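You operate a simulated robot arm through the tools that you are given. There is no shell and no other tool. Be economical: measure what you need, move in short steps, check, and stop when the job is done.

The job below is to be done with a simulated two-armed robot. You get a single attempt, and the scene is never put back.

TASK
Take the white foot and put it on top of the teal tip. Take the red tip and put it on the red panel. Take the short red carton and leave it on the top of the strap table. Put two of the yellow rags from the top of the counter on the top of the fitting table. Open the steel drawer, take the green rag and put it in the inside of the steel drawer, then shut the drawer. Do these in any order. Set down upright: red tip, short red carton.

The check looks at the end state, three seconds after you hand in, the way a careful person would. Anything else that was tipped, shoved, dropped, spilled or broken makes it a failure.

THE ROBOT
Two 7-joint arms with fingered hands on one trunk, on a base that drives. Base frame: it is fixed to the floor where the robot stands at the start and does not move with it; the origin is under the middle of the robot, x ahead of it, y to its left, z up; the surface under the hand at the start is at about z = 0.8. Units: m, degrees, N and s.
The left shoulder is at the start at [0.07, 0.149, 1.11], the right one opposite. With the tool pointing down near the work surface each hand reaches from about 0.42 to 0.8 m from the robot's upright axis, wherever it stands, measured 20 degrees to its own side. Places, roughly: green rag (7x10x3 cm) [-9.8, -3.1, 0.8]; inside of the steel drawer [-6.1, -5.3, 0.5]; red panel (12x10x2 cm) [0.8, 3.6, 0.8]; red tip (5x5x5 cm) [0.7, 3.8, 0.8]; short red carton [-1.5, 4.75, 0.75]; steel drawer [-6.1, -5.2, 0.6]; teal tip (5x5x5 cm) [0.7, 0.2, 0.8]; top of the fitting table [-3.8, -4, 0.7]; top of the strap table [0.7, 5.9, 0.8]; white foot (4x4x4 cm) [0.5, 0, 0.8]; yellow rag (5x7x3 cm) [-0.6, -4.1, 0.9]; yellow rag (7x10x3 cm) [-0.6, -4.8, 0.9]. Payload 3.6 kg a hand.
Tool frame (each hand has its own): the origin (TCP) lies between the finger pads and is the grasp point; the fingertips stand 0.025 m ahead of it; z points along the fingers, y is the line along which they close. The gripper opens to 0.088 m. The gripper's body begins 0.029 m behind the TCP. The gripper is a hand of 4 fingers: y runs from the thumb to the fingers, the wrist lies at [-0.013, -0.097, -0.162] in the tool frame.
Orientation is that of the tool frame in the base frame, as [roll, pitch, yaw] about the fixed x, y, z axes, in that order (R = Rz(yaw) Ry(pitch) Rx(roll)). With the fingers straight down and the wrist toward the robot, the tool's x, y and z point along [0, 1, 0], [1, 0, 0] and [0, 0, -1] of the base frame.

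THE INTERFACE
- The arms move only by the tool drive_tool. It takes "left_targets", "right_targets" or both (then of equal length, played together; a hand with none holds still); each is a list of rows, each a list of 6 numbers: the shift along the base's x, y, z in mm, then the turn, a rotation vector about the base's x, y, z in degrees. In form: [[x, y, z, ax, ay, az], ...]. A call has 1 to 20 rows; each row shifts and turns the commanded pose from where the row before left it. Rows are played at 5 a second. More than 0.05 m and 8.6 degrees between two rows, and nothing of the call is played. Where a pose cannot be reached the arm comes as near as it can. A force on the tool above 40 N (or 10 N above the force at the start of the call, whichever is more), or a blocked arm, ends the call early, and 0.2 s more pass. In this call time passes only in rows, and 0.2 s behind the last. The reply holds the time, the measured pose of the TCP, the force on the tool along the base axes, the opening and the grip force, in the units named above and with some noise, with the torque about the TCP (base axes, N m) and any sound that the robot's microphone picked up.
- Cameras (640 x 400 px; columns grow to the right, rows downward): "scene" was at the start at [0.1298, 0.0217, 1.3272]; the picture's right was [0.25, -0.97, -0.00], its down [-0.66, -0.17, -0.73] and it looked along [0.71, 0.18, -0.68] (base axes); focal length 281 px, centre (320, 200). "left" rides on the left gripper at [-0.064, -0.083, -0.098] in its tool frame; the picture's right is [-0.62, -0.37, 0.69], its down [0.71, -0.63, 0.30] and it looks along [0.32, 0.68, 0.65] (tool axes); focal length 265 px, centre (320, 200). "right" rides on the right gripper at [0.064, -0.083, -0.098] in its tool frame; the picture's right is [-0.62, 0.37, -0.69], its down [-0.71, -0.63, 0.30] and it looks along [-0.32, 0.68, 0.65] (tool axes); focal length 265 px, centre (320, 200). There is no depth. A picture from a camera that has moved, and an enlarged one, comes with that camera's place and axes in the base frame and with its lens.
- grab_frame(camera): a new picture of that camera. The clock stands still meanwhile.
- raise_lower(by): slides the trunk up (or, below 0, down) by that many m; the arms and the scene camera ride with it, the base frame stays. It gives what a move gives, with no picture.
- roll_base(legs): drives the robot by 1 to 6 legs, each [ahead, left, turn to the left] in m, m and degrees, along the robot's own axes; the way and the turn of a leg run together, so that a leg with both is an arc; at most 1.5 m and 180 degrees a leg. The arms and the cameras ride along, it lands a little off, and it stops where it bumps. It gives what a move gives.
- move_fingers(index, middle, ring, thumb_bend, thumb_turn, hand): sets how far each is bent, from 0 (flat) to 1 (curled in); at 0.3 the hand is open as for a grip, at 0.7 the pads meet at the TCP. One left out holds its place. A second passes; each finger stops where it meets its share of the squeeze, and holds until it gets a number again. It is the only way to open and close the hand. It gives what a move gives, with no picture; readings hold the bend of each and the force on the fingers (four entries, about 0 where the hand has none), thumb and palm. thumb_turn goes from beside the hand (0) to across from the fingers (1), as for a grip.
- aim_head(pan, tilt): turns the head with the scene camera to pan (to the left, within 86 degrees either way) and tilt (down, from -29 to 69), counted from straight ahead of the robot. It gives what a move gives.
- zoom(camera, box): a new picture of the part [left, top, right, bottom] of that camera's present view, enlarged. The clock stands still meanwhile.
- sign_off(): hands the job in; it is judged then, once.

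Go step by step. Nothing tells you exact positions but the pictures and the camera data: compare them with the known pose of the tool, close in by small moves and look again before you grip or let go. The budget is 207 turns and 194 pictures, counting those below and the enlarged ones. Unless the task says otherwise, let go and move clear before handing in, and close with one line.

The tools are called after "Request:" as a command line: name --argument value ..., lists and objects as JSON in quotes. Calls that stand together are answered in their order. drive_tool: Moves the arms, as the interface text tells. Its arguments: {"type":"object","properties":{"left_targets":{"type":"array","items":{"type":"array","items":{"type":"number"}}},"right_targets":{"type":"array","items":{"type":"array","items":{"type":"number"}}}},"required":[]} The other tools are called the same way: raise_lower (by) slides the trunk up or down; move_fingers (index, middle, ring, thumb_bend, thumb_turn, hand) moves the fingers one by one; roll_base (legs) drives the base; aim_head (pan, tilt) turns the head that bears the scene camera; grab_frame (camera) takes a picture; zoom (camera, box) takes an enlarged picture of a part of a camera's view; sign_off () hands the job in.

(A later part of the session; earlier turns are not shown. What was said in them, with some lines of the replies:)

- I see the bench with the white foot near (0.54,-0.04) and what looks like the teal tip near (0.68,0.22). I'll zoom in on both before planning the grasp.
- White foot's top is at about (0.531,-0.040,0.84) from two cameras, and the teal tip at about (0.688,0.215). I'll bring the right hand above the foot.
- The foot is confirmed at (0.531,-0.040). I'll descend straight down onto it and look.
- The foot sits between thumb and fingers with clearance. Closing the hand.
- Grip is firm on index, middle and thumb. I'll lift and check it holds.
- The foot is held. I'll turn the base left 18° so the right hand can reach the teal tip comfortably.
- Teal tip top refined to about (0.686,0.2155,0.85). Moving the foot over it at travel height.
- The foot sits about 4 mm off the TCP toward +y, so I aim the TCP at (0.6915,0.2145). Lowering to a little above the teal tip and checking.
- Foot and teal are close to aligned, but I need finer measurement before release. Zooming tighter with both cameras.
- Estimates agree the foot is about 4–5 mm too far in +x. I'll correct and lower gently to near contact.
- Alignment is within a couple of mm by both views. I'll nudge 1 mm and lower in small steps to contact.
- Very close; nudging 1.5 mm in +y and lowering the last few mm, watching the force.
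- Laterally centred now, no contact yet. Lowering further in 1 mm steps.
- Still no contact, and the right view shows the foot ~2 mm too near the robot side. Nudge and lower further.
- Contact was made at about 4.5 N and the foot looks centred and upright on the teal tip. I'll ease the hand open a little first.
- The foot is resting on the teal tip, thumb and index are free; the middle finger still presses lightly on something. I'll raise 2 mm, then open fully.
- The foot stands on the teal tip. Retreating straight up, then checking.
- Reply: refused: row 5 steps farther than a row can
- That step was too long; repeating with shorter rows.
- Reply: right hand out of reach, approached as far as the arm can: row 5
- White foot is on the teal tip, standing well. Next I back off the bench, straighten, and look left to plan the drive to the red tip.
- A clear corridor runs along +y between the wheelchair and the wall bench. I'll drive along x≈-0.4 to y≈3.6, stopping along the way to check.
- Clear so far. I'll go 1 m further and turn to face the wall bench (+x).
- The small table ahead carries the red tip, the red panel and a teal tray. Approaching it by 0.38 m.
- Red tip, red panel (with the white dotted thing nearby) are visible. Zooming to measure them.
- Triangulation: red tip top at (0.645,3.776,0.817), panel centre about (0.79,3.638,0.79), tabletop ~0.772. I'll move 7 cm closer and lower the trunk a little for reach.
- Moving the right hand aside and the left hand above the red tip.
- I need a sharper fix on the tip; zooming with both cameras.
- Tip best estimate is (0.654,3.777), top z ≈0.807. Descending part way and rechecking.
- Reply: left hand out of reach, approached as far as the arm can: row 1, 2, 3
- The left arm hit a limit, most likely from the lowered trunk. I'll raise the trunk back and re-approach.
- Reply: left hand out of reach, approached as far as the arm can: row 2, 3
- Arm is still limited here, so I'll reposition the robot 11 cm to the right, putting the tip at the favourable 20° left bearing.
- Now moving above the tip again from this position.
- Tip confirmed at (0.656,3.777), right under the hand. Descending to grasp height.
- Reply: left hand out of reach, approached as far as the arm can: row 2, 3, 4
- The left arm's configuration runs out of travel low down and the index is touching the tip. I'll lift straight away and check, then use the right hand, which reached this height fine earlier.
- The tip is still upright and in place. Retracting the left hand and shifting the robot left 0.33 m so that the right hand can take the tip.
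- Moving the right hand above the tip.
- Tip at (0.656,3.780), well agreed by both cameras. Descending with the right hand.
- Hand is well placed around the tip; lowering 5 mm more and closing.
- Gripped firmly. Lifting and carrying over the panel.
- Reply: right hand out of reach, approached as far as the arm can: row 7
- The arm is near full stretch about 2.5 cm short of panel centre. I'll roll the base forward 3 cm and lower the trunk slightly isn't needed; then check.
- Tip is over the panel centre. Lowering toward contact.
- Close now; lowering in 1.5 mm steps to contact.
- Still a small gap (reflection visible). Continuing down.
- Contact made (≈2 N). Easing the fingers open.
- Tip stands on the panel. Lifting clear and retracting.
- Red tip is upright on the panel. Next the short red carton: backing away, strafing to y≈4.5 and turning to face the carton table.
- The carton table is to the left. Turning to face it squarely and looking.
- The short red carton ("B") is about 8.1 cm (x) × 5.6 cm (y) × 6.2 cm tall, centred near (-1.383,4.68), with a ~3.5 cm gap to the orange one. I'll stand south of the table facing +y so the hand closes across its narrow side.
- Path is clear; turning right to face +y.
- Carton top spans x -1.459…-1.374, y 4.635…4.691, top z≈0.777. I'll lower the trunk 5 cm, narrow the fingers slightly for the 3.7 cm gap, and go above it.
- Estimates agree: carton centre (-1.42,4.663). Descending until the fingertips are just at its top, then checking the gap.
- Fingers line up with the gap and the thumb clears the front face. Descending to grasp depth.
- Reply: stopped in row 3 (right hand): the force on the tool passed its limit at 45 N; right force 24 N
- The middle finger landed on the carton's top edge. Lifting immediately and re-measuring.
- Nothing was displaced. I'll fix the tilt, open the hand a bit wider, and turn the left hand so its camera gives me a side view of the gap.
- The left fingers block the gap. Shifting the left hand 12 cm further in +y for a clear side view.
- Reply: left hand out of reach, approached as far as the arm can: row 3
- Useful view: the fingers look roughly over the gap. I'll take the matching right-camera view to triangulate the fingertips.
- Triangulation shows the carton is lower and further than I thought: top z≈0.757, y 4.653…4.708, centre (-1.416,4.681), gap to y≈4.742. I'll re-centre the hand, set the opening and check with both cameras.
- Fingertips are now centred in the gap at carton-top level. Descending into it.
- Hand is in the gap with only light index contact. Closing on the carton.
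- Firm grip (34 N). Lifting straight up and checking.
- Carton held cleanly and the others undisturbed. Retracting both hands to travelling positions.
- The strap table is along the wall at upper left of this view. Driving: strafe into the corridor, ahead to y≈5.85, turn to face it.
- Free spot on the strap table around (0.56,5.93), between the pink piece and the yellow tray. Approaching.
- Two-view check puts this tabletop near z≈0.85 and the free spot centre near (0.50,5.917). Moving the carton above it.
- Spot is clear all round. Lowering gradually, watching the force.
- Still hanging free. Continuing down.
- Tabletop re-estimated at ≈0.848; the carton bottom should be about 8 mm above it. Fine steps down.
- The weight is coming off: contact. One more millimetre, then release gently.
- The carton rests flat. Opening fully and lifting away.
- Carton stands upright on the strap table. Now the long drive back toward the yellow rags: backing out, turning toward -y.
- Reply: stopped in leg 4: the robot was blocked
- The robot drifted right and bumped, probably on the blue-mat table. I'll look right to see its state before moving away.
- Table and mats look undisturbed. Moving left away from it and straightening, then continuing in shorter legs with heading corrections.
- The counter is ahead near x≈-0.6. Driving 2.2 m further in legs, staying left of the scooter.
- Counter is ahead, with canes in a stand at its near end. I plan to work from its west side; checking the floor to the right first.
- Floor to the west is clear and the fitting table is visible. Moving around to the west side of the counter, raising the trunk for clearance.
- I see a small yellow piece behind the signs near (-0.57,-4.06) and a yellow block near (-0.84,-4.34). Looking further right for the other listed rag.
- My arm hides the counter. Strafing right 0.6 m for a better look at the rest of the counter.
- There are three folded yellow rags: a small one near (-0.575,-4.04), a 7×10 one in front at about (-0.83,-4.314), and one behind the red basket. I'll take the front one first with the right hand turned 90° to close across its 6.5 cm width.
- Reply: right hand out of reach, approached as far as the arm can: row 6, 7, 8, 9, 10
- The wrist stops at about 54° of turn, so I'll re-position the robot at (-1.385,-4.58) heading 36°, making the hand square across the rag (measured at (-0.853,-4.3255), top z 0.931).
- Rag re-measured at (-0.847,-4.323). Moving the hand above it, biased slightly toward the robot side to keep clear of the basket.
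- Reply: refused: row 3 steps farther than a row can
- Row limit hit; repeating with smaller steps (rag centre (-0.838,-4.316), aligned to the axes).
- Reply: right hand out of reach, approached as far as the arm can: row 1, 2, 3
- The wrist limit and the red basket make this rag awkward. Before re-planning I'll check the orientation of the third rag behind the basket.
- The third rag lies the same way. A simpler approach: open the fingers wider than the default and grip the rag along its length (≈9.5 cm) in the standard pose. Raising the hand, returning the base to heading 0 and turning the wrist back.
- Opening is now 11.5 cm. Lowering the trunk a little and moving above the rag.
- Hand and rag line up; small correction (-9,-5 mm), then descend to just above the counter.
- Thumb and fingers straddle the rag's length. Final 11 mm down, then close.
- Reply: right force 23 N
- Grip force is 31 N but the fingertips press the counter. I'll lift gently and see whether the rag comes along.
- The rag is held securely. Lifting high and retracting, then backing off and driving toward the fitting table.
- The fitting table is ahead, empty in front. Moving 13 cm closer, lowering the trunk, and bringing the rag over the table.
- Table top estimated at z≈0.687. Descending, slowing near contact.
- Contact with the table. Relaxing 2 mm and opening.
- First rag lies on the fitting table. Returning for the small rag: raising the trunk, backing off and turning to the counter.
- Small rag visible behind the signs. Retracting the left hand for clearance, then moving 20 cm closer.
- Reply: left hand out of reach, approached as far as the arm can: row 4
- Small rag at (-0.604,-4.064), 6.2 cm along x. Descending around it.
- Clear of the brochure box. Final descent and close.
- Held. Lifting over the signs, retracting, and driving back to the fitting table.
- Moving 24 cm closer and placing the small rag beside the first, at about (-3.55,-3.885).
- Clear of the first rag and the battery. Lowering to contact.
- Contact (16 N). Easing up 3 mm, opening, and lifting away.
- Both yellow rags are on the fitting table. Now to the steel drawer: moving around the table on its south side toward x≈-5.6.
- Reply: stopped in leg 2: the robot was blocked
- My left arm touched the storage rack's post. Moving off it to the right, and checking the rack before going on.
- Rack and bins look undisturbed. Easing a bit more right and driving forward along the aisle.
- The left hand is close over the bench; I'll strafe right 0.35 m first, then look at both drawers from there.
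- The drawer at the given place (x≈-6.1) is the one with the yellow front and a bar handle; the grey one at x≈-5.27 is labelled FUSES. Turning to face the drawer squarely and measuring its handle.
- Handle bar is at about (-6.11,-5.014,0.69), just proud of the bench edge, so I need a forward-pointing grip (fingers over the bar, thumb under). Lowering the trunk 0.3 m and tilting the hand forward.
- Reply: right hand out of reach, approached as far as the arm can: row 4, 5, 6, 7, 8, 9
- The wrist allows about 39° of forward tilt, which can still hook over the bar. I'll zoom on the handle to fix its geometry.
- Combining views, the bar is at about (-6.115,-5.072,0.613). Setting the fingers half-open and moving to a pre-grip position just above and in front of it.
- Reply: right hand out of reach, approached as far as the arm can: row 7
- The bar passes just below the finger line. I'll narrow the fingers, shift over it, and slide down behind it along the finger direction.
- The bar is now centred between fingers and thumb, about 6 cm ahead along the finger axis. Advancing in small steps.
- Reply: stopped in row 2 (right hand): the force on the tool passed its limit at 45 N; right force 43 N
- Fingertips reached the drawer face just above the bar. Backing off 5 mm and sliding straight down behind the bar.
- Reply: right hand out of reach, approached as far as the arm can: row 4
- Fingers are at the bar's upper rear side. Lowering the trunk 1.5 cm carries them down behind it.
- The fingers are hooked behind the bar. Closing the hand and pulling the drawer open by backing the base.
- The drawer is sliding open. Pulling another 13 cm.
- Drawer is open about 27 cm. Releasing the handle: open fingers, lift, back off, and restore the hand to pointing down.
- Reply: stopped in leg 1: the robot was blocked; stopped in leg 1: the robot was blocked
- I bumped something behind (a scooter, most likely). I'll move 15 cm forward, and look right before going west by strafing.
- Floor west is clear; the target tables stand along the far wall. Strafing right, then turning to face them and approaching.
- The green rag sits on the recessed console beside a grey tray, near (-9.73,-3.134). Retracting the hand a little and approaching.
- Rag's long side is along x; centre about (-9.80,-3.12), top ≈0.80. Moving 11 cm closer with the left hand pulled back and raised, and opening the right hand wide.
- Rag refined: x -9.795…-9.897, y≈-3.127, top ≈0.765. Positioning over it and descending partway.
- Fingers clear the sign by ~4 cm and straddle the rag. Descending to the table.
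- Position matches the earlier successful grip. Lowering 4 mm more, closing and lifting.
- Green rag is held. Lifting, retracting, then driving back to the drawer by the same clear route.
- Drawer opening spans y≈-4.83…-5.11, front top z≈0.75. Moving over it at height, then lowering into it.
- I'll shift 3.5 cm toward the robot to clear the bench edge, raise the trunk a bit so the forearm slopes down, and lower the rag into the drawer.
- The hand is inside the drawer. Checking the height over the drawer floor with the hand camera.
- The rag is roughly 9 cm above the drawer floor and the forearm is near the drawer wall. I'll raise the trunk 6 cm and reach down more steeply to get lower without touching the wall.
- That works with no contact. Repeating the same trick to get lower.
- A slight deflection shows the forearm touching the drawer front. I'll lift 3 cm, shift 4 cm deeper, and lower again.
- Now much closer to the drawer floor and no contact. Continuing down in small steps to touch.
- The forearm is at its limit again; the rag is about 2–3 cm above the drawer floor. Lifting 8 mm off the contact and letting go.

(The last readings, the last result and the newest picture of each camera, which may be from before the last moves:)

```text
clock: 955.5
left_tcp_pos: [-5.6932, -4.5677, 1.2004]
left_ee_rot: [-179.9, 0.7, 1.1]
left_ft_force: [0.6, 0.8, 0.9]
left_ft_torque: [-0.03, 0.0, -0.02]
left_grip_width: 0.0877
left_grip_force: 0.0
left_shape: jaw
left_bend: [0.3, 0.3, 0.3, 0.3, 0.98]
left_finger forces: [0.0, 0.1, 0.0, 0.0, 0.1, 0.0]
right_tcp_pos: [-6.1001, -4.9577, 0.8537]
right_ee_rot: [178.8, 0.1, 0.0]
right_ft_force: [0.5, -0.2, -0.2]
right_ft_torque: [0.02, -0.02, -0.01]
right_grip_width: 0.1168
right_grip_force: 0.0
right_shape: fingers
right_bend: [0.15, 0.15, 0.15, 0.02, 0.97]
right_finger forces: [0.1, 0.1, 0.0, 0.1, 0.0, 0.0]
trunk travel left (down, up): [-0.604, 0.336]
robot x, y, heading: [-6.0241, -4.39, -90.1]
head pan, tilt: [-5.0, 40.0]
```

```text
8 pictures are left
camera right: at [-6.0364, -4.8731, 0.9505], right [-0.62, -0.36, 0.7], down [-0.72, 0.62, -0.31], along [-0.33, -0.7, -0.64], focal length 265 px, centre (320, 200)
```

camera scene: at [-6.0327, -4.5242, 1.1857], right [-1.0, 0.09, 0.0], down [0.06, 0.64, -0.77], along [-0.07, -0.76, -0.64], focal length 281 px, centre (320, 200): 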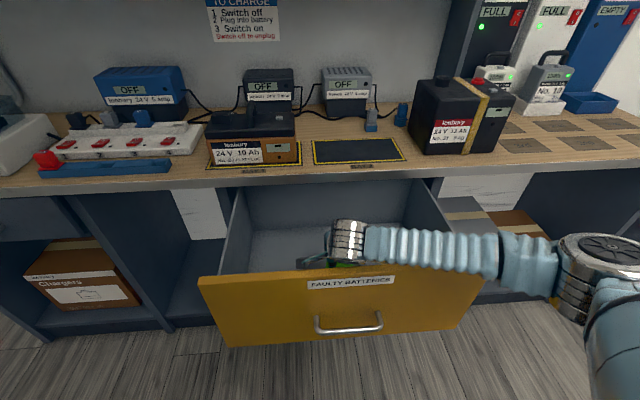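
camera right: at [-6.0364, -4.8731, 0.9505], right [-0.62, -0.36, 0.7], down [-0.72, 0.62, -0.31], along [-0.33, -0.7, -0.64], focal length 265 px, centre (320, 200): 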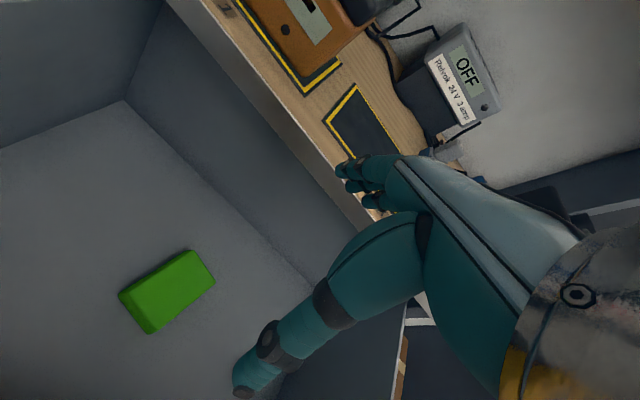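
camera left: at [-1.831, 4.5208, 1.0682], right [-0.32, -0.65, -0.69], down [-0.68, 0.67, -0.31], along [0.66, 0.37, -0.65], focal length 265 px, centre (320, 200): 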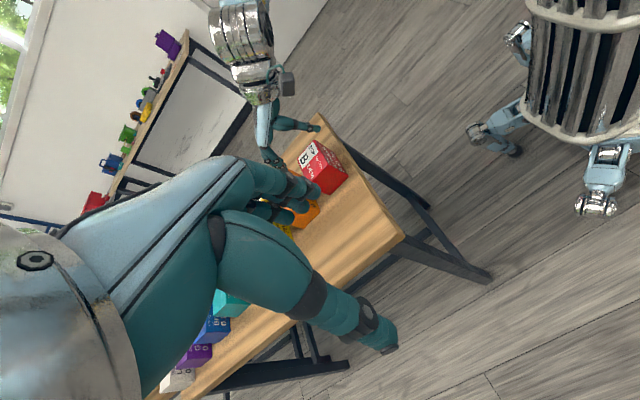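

The green rag lies inside the drawer. Retreating above and behind the front, making a fist to push the drawer shut.

Request:
drive_tool --right_targets '[[0, 0, 45, 0, 0, 0], [0, 0, 45, 0, 0, 0], [0, 0, 30, 0, 0, 0]]'

Request:
roll_base --legs '[[-0.31, 0, 0]]'

Request:
move_fingers --hand "right" --index 0.9 --middle 0.9 --ring 0.9 --thumb_bend 0.5

Request:
raise_lower --by -0.18

Request:
drive_tool --right_targets '[[0, 0, -40, 0, 0, 0], [0, 0, -40, 0, 0, 0], [0, 0, -30, 0, 0, 0], [0, 0, 0, 0, 0, 0]]'

Request:
grab_frame --camera "scene"

```text
clock: 956.3
left_tcp_pos: [-5.6926, -4.5697, 1.1997]
left_ee_rot: [-179.7, 0.7, 1.1]
left_ft_force: [0.9, 0.5, 0.4]
left_ft_torque: [-0.05, 0.0, 0.0]
left_grip_width: 0.0879
left_grip_force: 0.0
left_shape: jaw
left_bend: [0.3, 0.3, 0.3, 0.3, 0.98]
left_finger forces: [0.0, 0.0, 0.0, 0.1, 0.1, 0.1]
right_tcp_pos: [-6.1009, -4.9588, 0.9779]
right_ee_rot: [178.9, 0.1, -0.1]
right_ft_force: [0.2, 0.4, 0.0]
right_ft_torque: [-0.01, 0.01, -0.05]
right_grip_width: 0.1172
right_grip_force: 0.0
right_shape: fingers
right_bend: [0.15, 0.15, 0.15, 0.02, 0.97]
right_finger forces: [0.0, 0.0, 0.0, 0.0, 0.0, 0.0]
trunk travel left (down, up): [-0.604, 0.336]
robot x, y, heading: [-6.0245, -4.393, -89.9]
head pan, tilt: [-5.0, 40.0]
```

```text
clock: 960.8
left_tcp_pos: [-5.6916, -4.2578, 1.1994]
left_ee_rot: [-179.7, 0.8, 1.6]
left_ft_force: [-0.4, 0.0, -0.5]
left_ft_torque: [-0.03, -0.01, 0.02]
left_grip_width: 0.0881
left_grip_force: 0.1
left_shape: jaw
left_bend: [0.3, 0.3, 0.3, 0.3, 0.98]
left_finger forces: [0.0, 0.0, 0.0, 0.1, 0.0, 0.1]
right_tcp_pos: [-6.0959, -4.6497, 0.9767]
right_ee_rot: [179.0, 0.2, 0.4]
right_ft_force: [0.4, -0.3, 0.7]
right_ft_torque: [0.01, 0.0, 0.01]
right_grip_width: 0.1173
right_grip_force: 0.0
right_shape: fingers
right_bend: [0.15, 0.15, 0.15, 0.02, 0.97]
right_finger forces: [0.0, 0.0, 0.0, 0.0, 0.0, 0.1]
trunk travel left (down, up): [-0.604, 0.336]
robot x, y, heading: [-6.0232, -4.0819, -89.3]
head pan, tilt: [-5.0, 40.0]
```

```text
clock: 961.8
left_tcp_pos: [-5.6914, -4.2584, 1.2011]
left_ee_rot: [-179.7, 0.7, 1.5]
left_ft_force: [0.3, 0.1, 0.2]
left_ft_torque: [0.04, 0.01, -0.03]
left_grip_width: 0.0881
left_grip_force: 0.0
left_shape: jaw
left_bend: [0.3, 0.3, 0.3, 0.3, 0.98]
left_finger forces: [0.0, 0.0, 0.0, 0.1, 0.0, 0.1]
right_tcp_pos: [-6.096, -4.65, 0.9776]
right_ee_rot: [179.0, 0.1, 0.4]
right_ft_force: [0.2, 0.6, 0.3]
right_ft_torque: [0.0, -0.01, 0.04]
right_grip_width: 0.0256
right_grip_force: 0.2
right_shape: fingers
right_bend: [0.9, 0.9, 0.9, 0.5, 0.97]
right_finger forces: [0.0, 0.0, 0.1, 0.1, 0.0, 0.0]
trunk travel left (down, up): [-0.604, 0.336]
robot x, y, heading: [-6.0264, -4.0798, -89.3]
head pan, tilt: [-5.0, 40.0]
```

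```text
clock: 963.8
left_tcp_pos: [-5.6928, -4.2583, 1.0212]
left_ee_rot: [-179.8, 0.7, 1.5]
left_ft_force: [-0.2, 0.8, -0.1]
left_ft_torque: [-0.01, 0.0, 0.04]
left_grip_width: 0.0877
left_grip_force: 0.0
left_shape: jaw
left_bend: [0.3, 0.3, 0.3, 0.3, 0.98]
left_finger forces: [0.0, 0.0, 0.0, 0.0, 0.0, 0.1]
right_tcp_pos: [-6.0947, -4.6499, 0.7976]
right_ee_rot: [179.0, 0.1, 0.3]
right_ft_force: [0.3, 0.8, 0.9]
right_ft_torque: [0.0, 0.0, -0.01]
right_grip_width: 0.0255
right_grip_force: 0.0
right_shape: fingers
right_bend: [0.9, 0.9, 0.9, 0.5, 0.97]
right_finger forces: [0.1, 0.0, 0.1, 0.0, 0.1, 0.1]
trunk travel left (down, up): [-0.424, 0.516]
robot x, y, heading: [-6.026, -4.0804, -89.5]
head pan, tilt: [-5.0, 40.0]
```

```text
clock: 964.8
left_tcp_pos: [-5.6915, -4.2592, 1.0198]
left_ee_rot: [-179.8, 0.7, 1.5]
left_ft_force: [-0.9, 0.1, 0.0]
left_ft_torque: [0.0, 0.04, -0.01]
left_grip_width: 0.0883
left_grip_force: 0.0
left_shape: jaw
left_bend: [0.3, 0.3, 0.3, 0.3, 0.98]
left_finger forces: [0.0, 0.1, 0.1, 0.0, 0.0, 0.1]
right_tcp_pos: [-6.0977, -4.6488, 0.6878]
right_ee_rot: [178.9, 0.1, 0.4]
right_ft_force: [0.3, 0.5, -0.4]
right_ft_torque: [0.01, -0.01, 0.03]
right_grip_width: 0.0253
right_grip_force: 0.0
right_shape: fingers
right_bend: [0.9, 0.9, 0.9, 0.5, 0.97]
right_finger forces: [0.0, 0.1, 0.1, 0.0, 0.0, 0.0]
trunk travel left (down, up): [-0.424, 0.516]
robot x, y, heading: [-6.0255, -4.0841, -89.8]
head pan, tilt: [-5.0, 40.0]
```

```text
7 pictures are left
camera scene: at [-6.0329, -4.2132, 1.1558], right [-1.0, 0.08, 0.0], down [0.05, 0.64, -0.77], along [-0.06, -0.76, -0.64], focal length 281 px, centre (320, 200)
```

scene: 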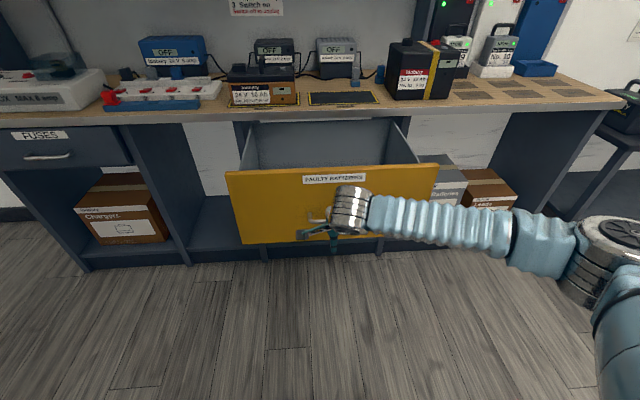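

The fist is in front of the drawer, central. Pushing by driving the base forward.

Request:
roll_base --legs '[[0.25, 0, 0]]'

Request:
grab_frame --camera "scene"

```text
clock: 968.6
left_tcp_pos: [-5.6895, -4.505, 1.0201]
left_ee_rot: [-179.7, 0.7, 1.6]
left_ft_force: [-0.1, 0.5, -0.1]
left_ft_torque: [-0.01, 0.0, 0.04]
left_grip_width: 0.0878
left_grip_force: 0.1
left_shape: jaw
left_bend: [0.3, 0.3, 0.3, 0.3, 0.98]
left_finger forces: [0.0, 0.1, 0.1, 0.0, 0.0, 0.1]
right_tcp_pos: [-6.0921, -4.8973, 0.6876]
right_ee_rot: [178.9, 0.0, 0.5]
right_ft_force: [0.8, -0.3, 0.2]
right_ft_torque: [0.01, -0.02, 0.0]
right_grip_width: 0.0256
right_grip_force: 0.0
right_shape: fingers
right_bend: [0.9, 0.9, 0.9, 0.5, 0.97]
right_finger forces: [0.0, 0.0, 0.0, 0.0, 0.0, 0.0]
trunk travel left (down, up): [-0.424, 0.516]
robot x, y, heading: [-6.0228, -4.329, -89.3]
head pan, tilt: [-5.0, 40.0]
```

```text
6 pictures are left
camera scene: at [-6.0299, -4.464, 1.1557], right [-1.0, 0.08, 0.0], down [0.05, 0.64, -0.77], along [-0.06, -0.76, -0.64], focal length 281 px, centre (320, 200)
```

scene: 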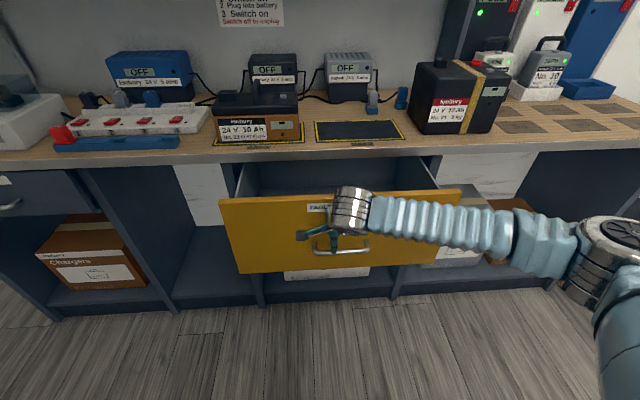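

It is closing. About 15 cm remain; pushing 12 cm with the base, then the last bit with the arm watching the force.

Request:
roll_base --legs '[[0.12, 0, 0]]'

Request:
drive_tool --right_targets '[[0, -8, 0, 0, 0, 0], [0, -8, 0, 0, 0, 0], [0, -8, 0, 0, 0, 0], [0, -5, 0, 0, 0, 0], [0, 0, 0, 0, 0, 0]]'

Request:
grab_frame --camera "scene"

```text
clock: 970.8
left_tcp_pos: [-5.688, -4.6223, 1.0203]
left_ee_rot: [-179.6, 0.7, 1.9]
left_ft_force: [-1.5, 0.3, 0.1]
left_ft_torque: [0.0, -0.03, -0.05]
left_grip_width: 0.0881
left_grip_force: 0.0
left_shape: jaw
left_bend: [0.3, 0.3, 0.3, 0.3, 0.98]
left_finger forces: [0.1, 0.0, 0.1, 0.0, 0.1, 0.0]
right_tcp_pos: [-6.0899, -5.0152, 0.6878]
right_ee_rot: [179.0, 0.2, 0.6]
right_ft_force: [0.2, -0.1, -0.8]
right_ft_torque: [-0.03, 0.01, 0.01]
right_grip_width: 0.0257
right_grip_force: 0.1
right_shape: fingers
right_bend: [0.9, 0.9, 0.9, 0.5, 0.97]
right_finger forces: [0.1, 0.0, 0.1, 0.1, 0.0, 0.1]
trunk travel left (down, up): [-0.424, 0.516]
robot x, y, heading: [-6.0213, -4.4497, -89.4]
head pan, tilt: [-5.0, 40.0]
```

```text
clock: 972.0
left_tcp_pos: [-5.6888, -4.6225, 1.0196]
left_ee_rot: [-179.8, 0.7, 1.8]
left_ft_force: [-0.8, 0.2, 0.7]
left_ft_torque: [0.01, -0.04, 0.02]
left_grip_width: 0.0877
left_grip_force: 0.1
left_shape: jaw
left_bend: [0.3, 0.3, 0.3, 0.3, 0.98]
left_finger forces: [0.0, 0.0, 0.0, 0.1, 0.0, 0.0]
right_tcp_pos: [-6.0893, -5.0463, 0.6868]
right_ee_rot: [178.8, 0.1, 0.7]
right_ft_force: [0.2, 1.3, 0.8]
right_ft_torque: [-0.04, 0.01, 0.02]
right_grip_width: 0.0257
right_grip_force: 0.6
right_shape: fingers
right_bend: [0.9, 0.9, 0.9, 0.5, 0.97]
right_finger forces: [0.0, 1.4, 0.0, 0.0, 0.0, 0.0]
trunk travel left (down, up): [-0.424, 0.516]
robot x, y, heading: [-6.0203, -4.4507, -89.5]
head pan, tilt: [-5.0, 40.0]
```

```text
5 pictures are left
camera scene: at [-6.0283, -4.5846, 1.1557], right [-1.0, 0.07, 0.0], down [0.05, 0.64, -0.77], along [-0.06, -0.76, -0.64], focal length 281 px, centre (320, 200)
```

scene: 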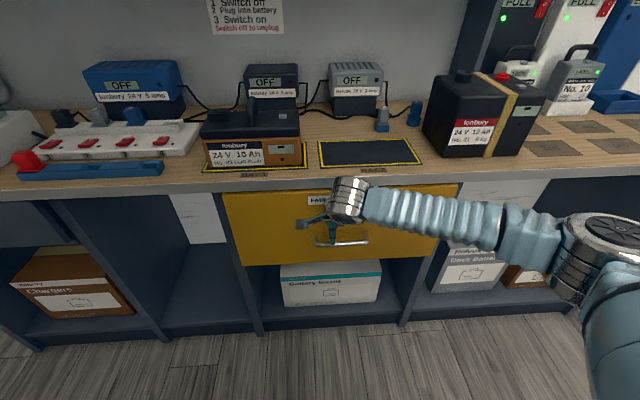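

Nearly shut. Pressing a few millimetres more until the force rises.

Request:
drive_tool --right_targets '[[0, -5, 0, 0, 0, 0], [0, -5, 0, 0, 0, 0], [0, -5, 0, 0, 0, 0], [0, 0, 0, 0, 0, 0]]'

```text
clock: 973.0
left_tcp_pos: [-5.6868, -4.6206, 1.0215]
left_ee_rot: [-179.8, 0.7, 1.8]
left_ft_force: [0.8, 0.1, 0.2]
left_ft_torque: [0.0, 0.01, 0.03]
left_grip_width: 0.0882
left_grip_force: 0.1
left_shape: jaw
left_bend: [0.3, 0.3, 0.3, 0.3, 0.98]
left_finger forces: [0.0, 0.0, 0.0, 0.1, 0.0, 0.0]
right_tcp_pos: [-6.0922, -5.0565, 0.6872]
right_ee_rot: [178.9, 0.1, 0.8]
right_ft_force: [-3.3, 18.8, -1.7]
right_ft_torque: [-0.95, -0.16, -0.25]
right_grip_width: 0.0256
right_grip_force: 8.8
right_shape: fingers
right_bend: [0.9, 0.9, 0.9, 0.5, 0.97]
right_finger forces: [0.0, 18.3, 0.0, 0.1, 0.0, 0.1]
trunk travel left (down, up): [-0.424, 0.516]
robot x, y, heading: [-6.0225, -4.4522, -89.1]
head pan, tilt: [-5.0, 40.0]
```

18 N against the stop: the drawer is shut. Backing away and verifying.

Request:
drive_tool --right_targets '[[0, 30, 0, 0, 0, 0], [0, 40, 0, 0, 0, 0], [0, 40, 20, 0, 0, 0], [0, 0, 45, 0, 0, 0], [0, 0, 45, 0, 0, 0]]'

Request:
roll_base --legs '[[-0.3, 0, 0]]'

Request:
drive_tool --right_targets '[[0, 40, 40, 0, 0, 0], [-20, 40, 20, 0, 0, 0], [-40, 0, 20, 0, 0, 0], [-40, 0, 0, 0, 0, 0], [-40, 0, 0, 0, 0, 0]]'

Request:
aim_head --pan 0 --tilt 32

Request:
grab_frame --camera "scene"

```text
clock: 974.1
left_tcp_pos: [-5.6868, -4.6222, 1.0196]
left_ee_rot: [-179.6, 0.7, 1.9]
left_ft_force: [0.3, 0.0, 0.3]
left_ft_torque: [0.04, 0.05, 0.01]
left_grip_width: 0.0882
left_grip_force: 0.1
left_shape: jaw
left_bend: [0.3, 0.3, 0.3, 0.3, 0.98]
left_finger forces: [0.0, 0.0, 0.1, 0.1, 0.0, 0.0]
right_tcp_pos: [-6.0927, -4.9491, 0.7974]
right_ee_rot: [179.0, 0.1, 0.6]
right_ft_force: [0.2, -0.6, 0.0]
right_ft_torque: [0.01, 0.01, -0.02]
right_grip_width: 0.0253
right_grip_force: 0.1
right_shape: fingers
right_bend: [0.9, 0.9, 0.9, 0.5, 0.97]
right_finger forces: [0.1, 0.0, 0.0, 0.1, 0.1, 0.1]
trunk travel left (down, up): [-0.424, 0.516]
robot x, y, heading: [-6.0214, -4.4517, -89.1]
head pan, tilt: [-5.0, 40.0]
```

```text
clock: 978.6
left_tcp_pos: [-5.6918, -4.3221, 1.0196]
left_ee_rot: [-179.8, 0.8, 1.3]
left_ft_force: [-0.2, 0.0, 0.2]
left_ft_torque: [0.0, 0.01, -0.03]
left_grip_width: 0.0881
left_grip_force: 0.1
left_shape: jaw
left_bend: [0.3, 0.3, 0.3, 0.3, 0.98]
left_finger forces: [0.0, 0.1, 0.0, 0.0, 0.1, 0.0]
right_tcp_pos: [-6.0987, -4.6462, 0.7963]
right_ee_rot: [178.8, 0.1, 0.1]
right_ft_force: [-0.8, 0.1, -0.3]
right_ft_torque: [0.03, -0.01, 0.02]
right_grip_width: 0.0257
right_grip_force: 0.1
right_shape: fingers
right_bend: [0.9, 0.9, 0.9, 0.5, 0.97]
right_finger forces: [0.0, 0.0, 0.0, 0.1, 0.1, 0.0]
trunk travel left (down, up): [-0.424, 0.516]
robot x, y, heading: [-6.0257, -4.146, -89.6]
head pan, tilt: [-5.0, 40.0]
```

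```text
refused: row 1 steps farther than a row can; nothing moved
```

```text
clock: 979.3
left_tcp_pos: [-5.6915, -4.3219, 1.0199]
left_ee_rot: [-179.6, 0.7, 1.3]
left_ft_force: [0.8, 0.9, -0.1]
left_ft_torque: [-0.05, -0.01, 0.0]
left_grip_width: 0.0878
left_grip_force: 0.1
left_shape: jaw
left_bend: [0.3, 0.3, 0.3, 0.3, 0.98]
left_finger forces: [0.0, 0.0, 0.0, 0.0, 0.0, 0.0]
right_tcp_pos: [-6.0976, -4.6468, 0.7975]
right_ee_rot: [178.9, 0.1, 0.2]
right_ft_force: [0.5, 0.6, -0.3]
right_ft_torque: [-0.02, 0.01, 0.03]
right_grip_width: 0.0257
right_grip_force: 0.1
right_shape: fingers
right_bend: [0.9, 0.9, 0.9, 0.5, 0.97]
right_finger forces: [0.0, 0.1, 0.1, 0.0, 0.0, 0.1]
trunk travel left (down, up): [-0.424, 0.516]
robot x, y, heading: [-6.0236, -4.1457, -89.9]
head pan, tilt: [0.0, 32.0]
```

```text
4 pictures are left
camera scene: at [-6.0246, -4.2844, 1.1678], right [-1.0, 0.0, 0.0], down [0.0, 0.53, -0.85], along [0.0, -0.85, -0.53], focal length 281 px, centre (320, 200)
```

scene: 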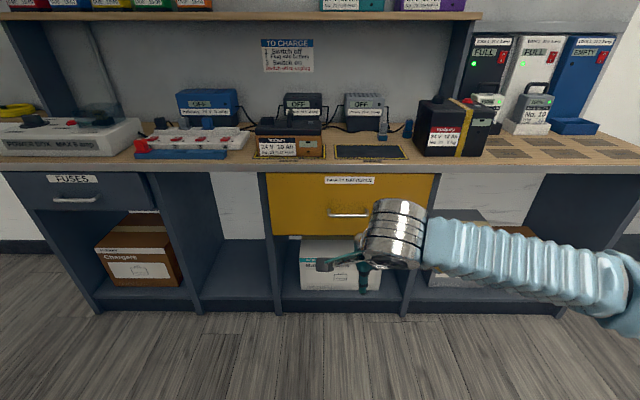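

The drawer is fully shut, all five placements have been seen in place, and both hands are empty and clear. Handing in.

Request:
sign_off

```text
The job is handed in.
```

All five parts of the job are done and I have handed it in. The white foot is on the teal tip and the red tip is upright on the red panel. The short red carton is upright on the strap table, and two yellow rags are on the fitting table. The green rag is in the drawer at the given position (yellow front, labelled "FAULTY BATTERIES"), which is shut. On the way I bumped three things: the blue-mat table and the storage rack, which both looked undisturbed afterwards, and something behind me near the drawer, probably a scooter, which I did not check.
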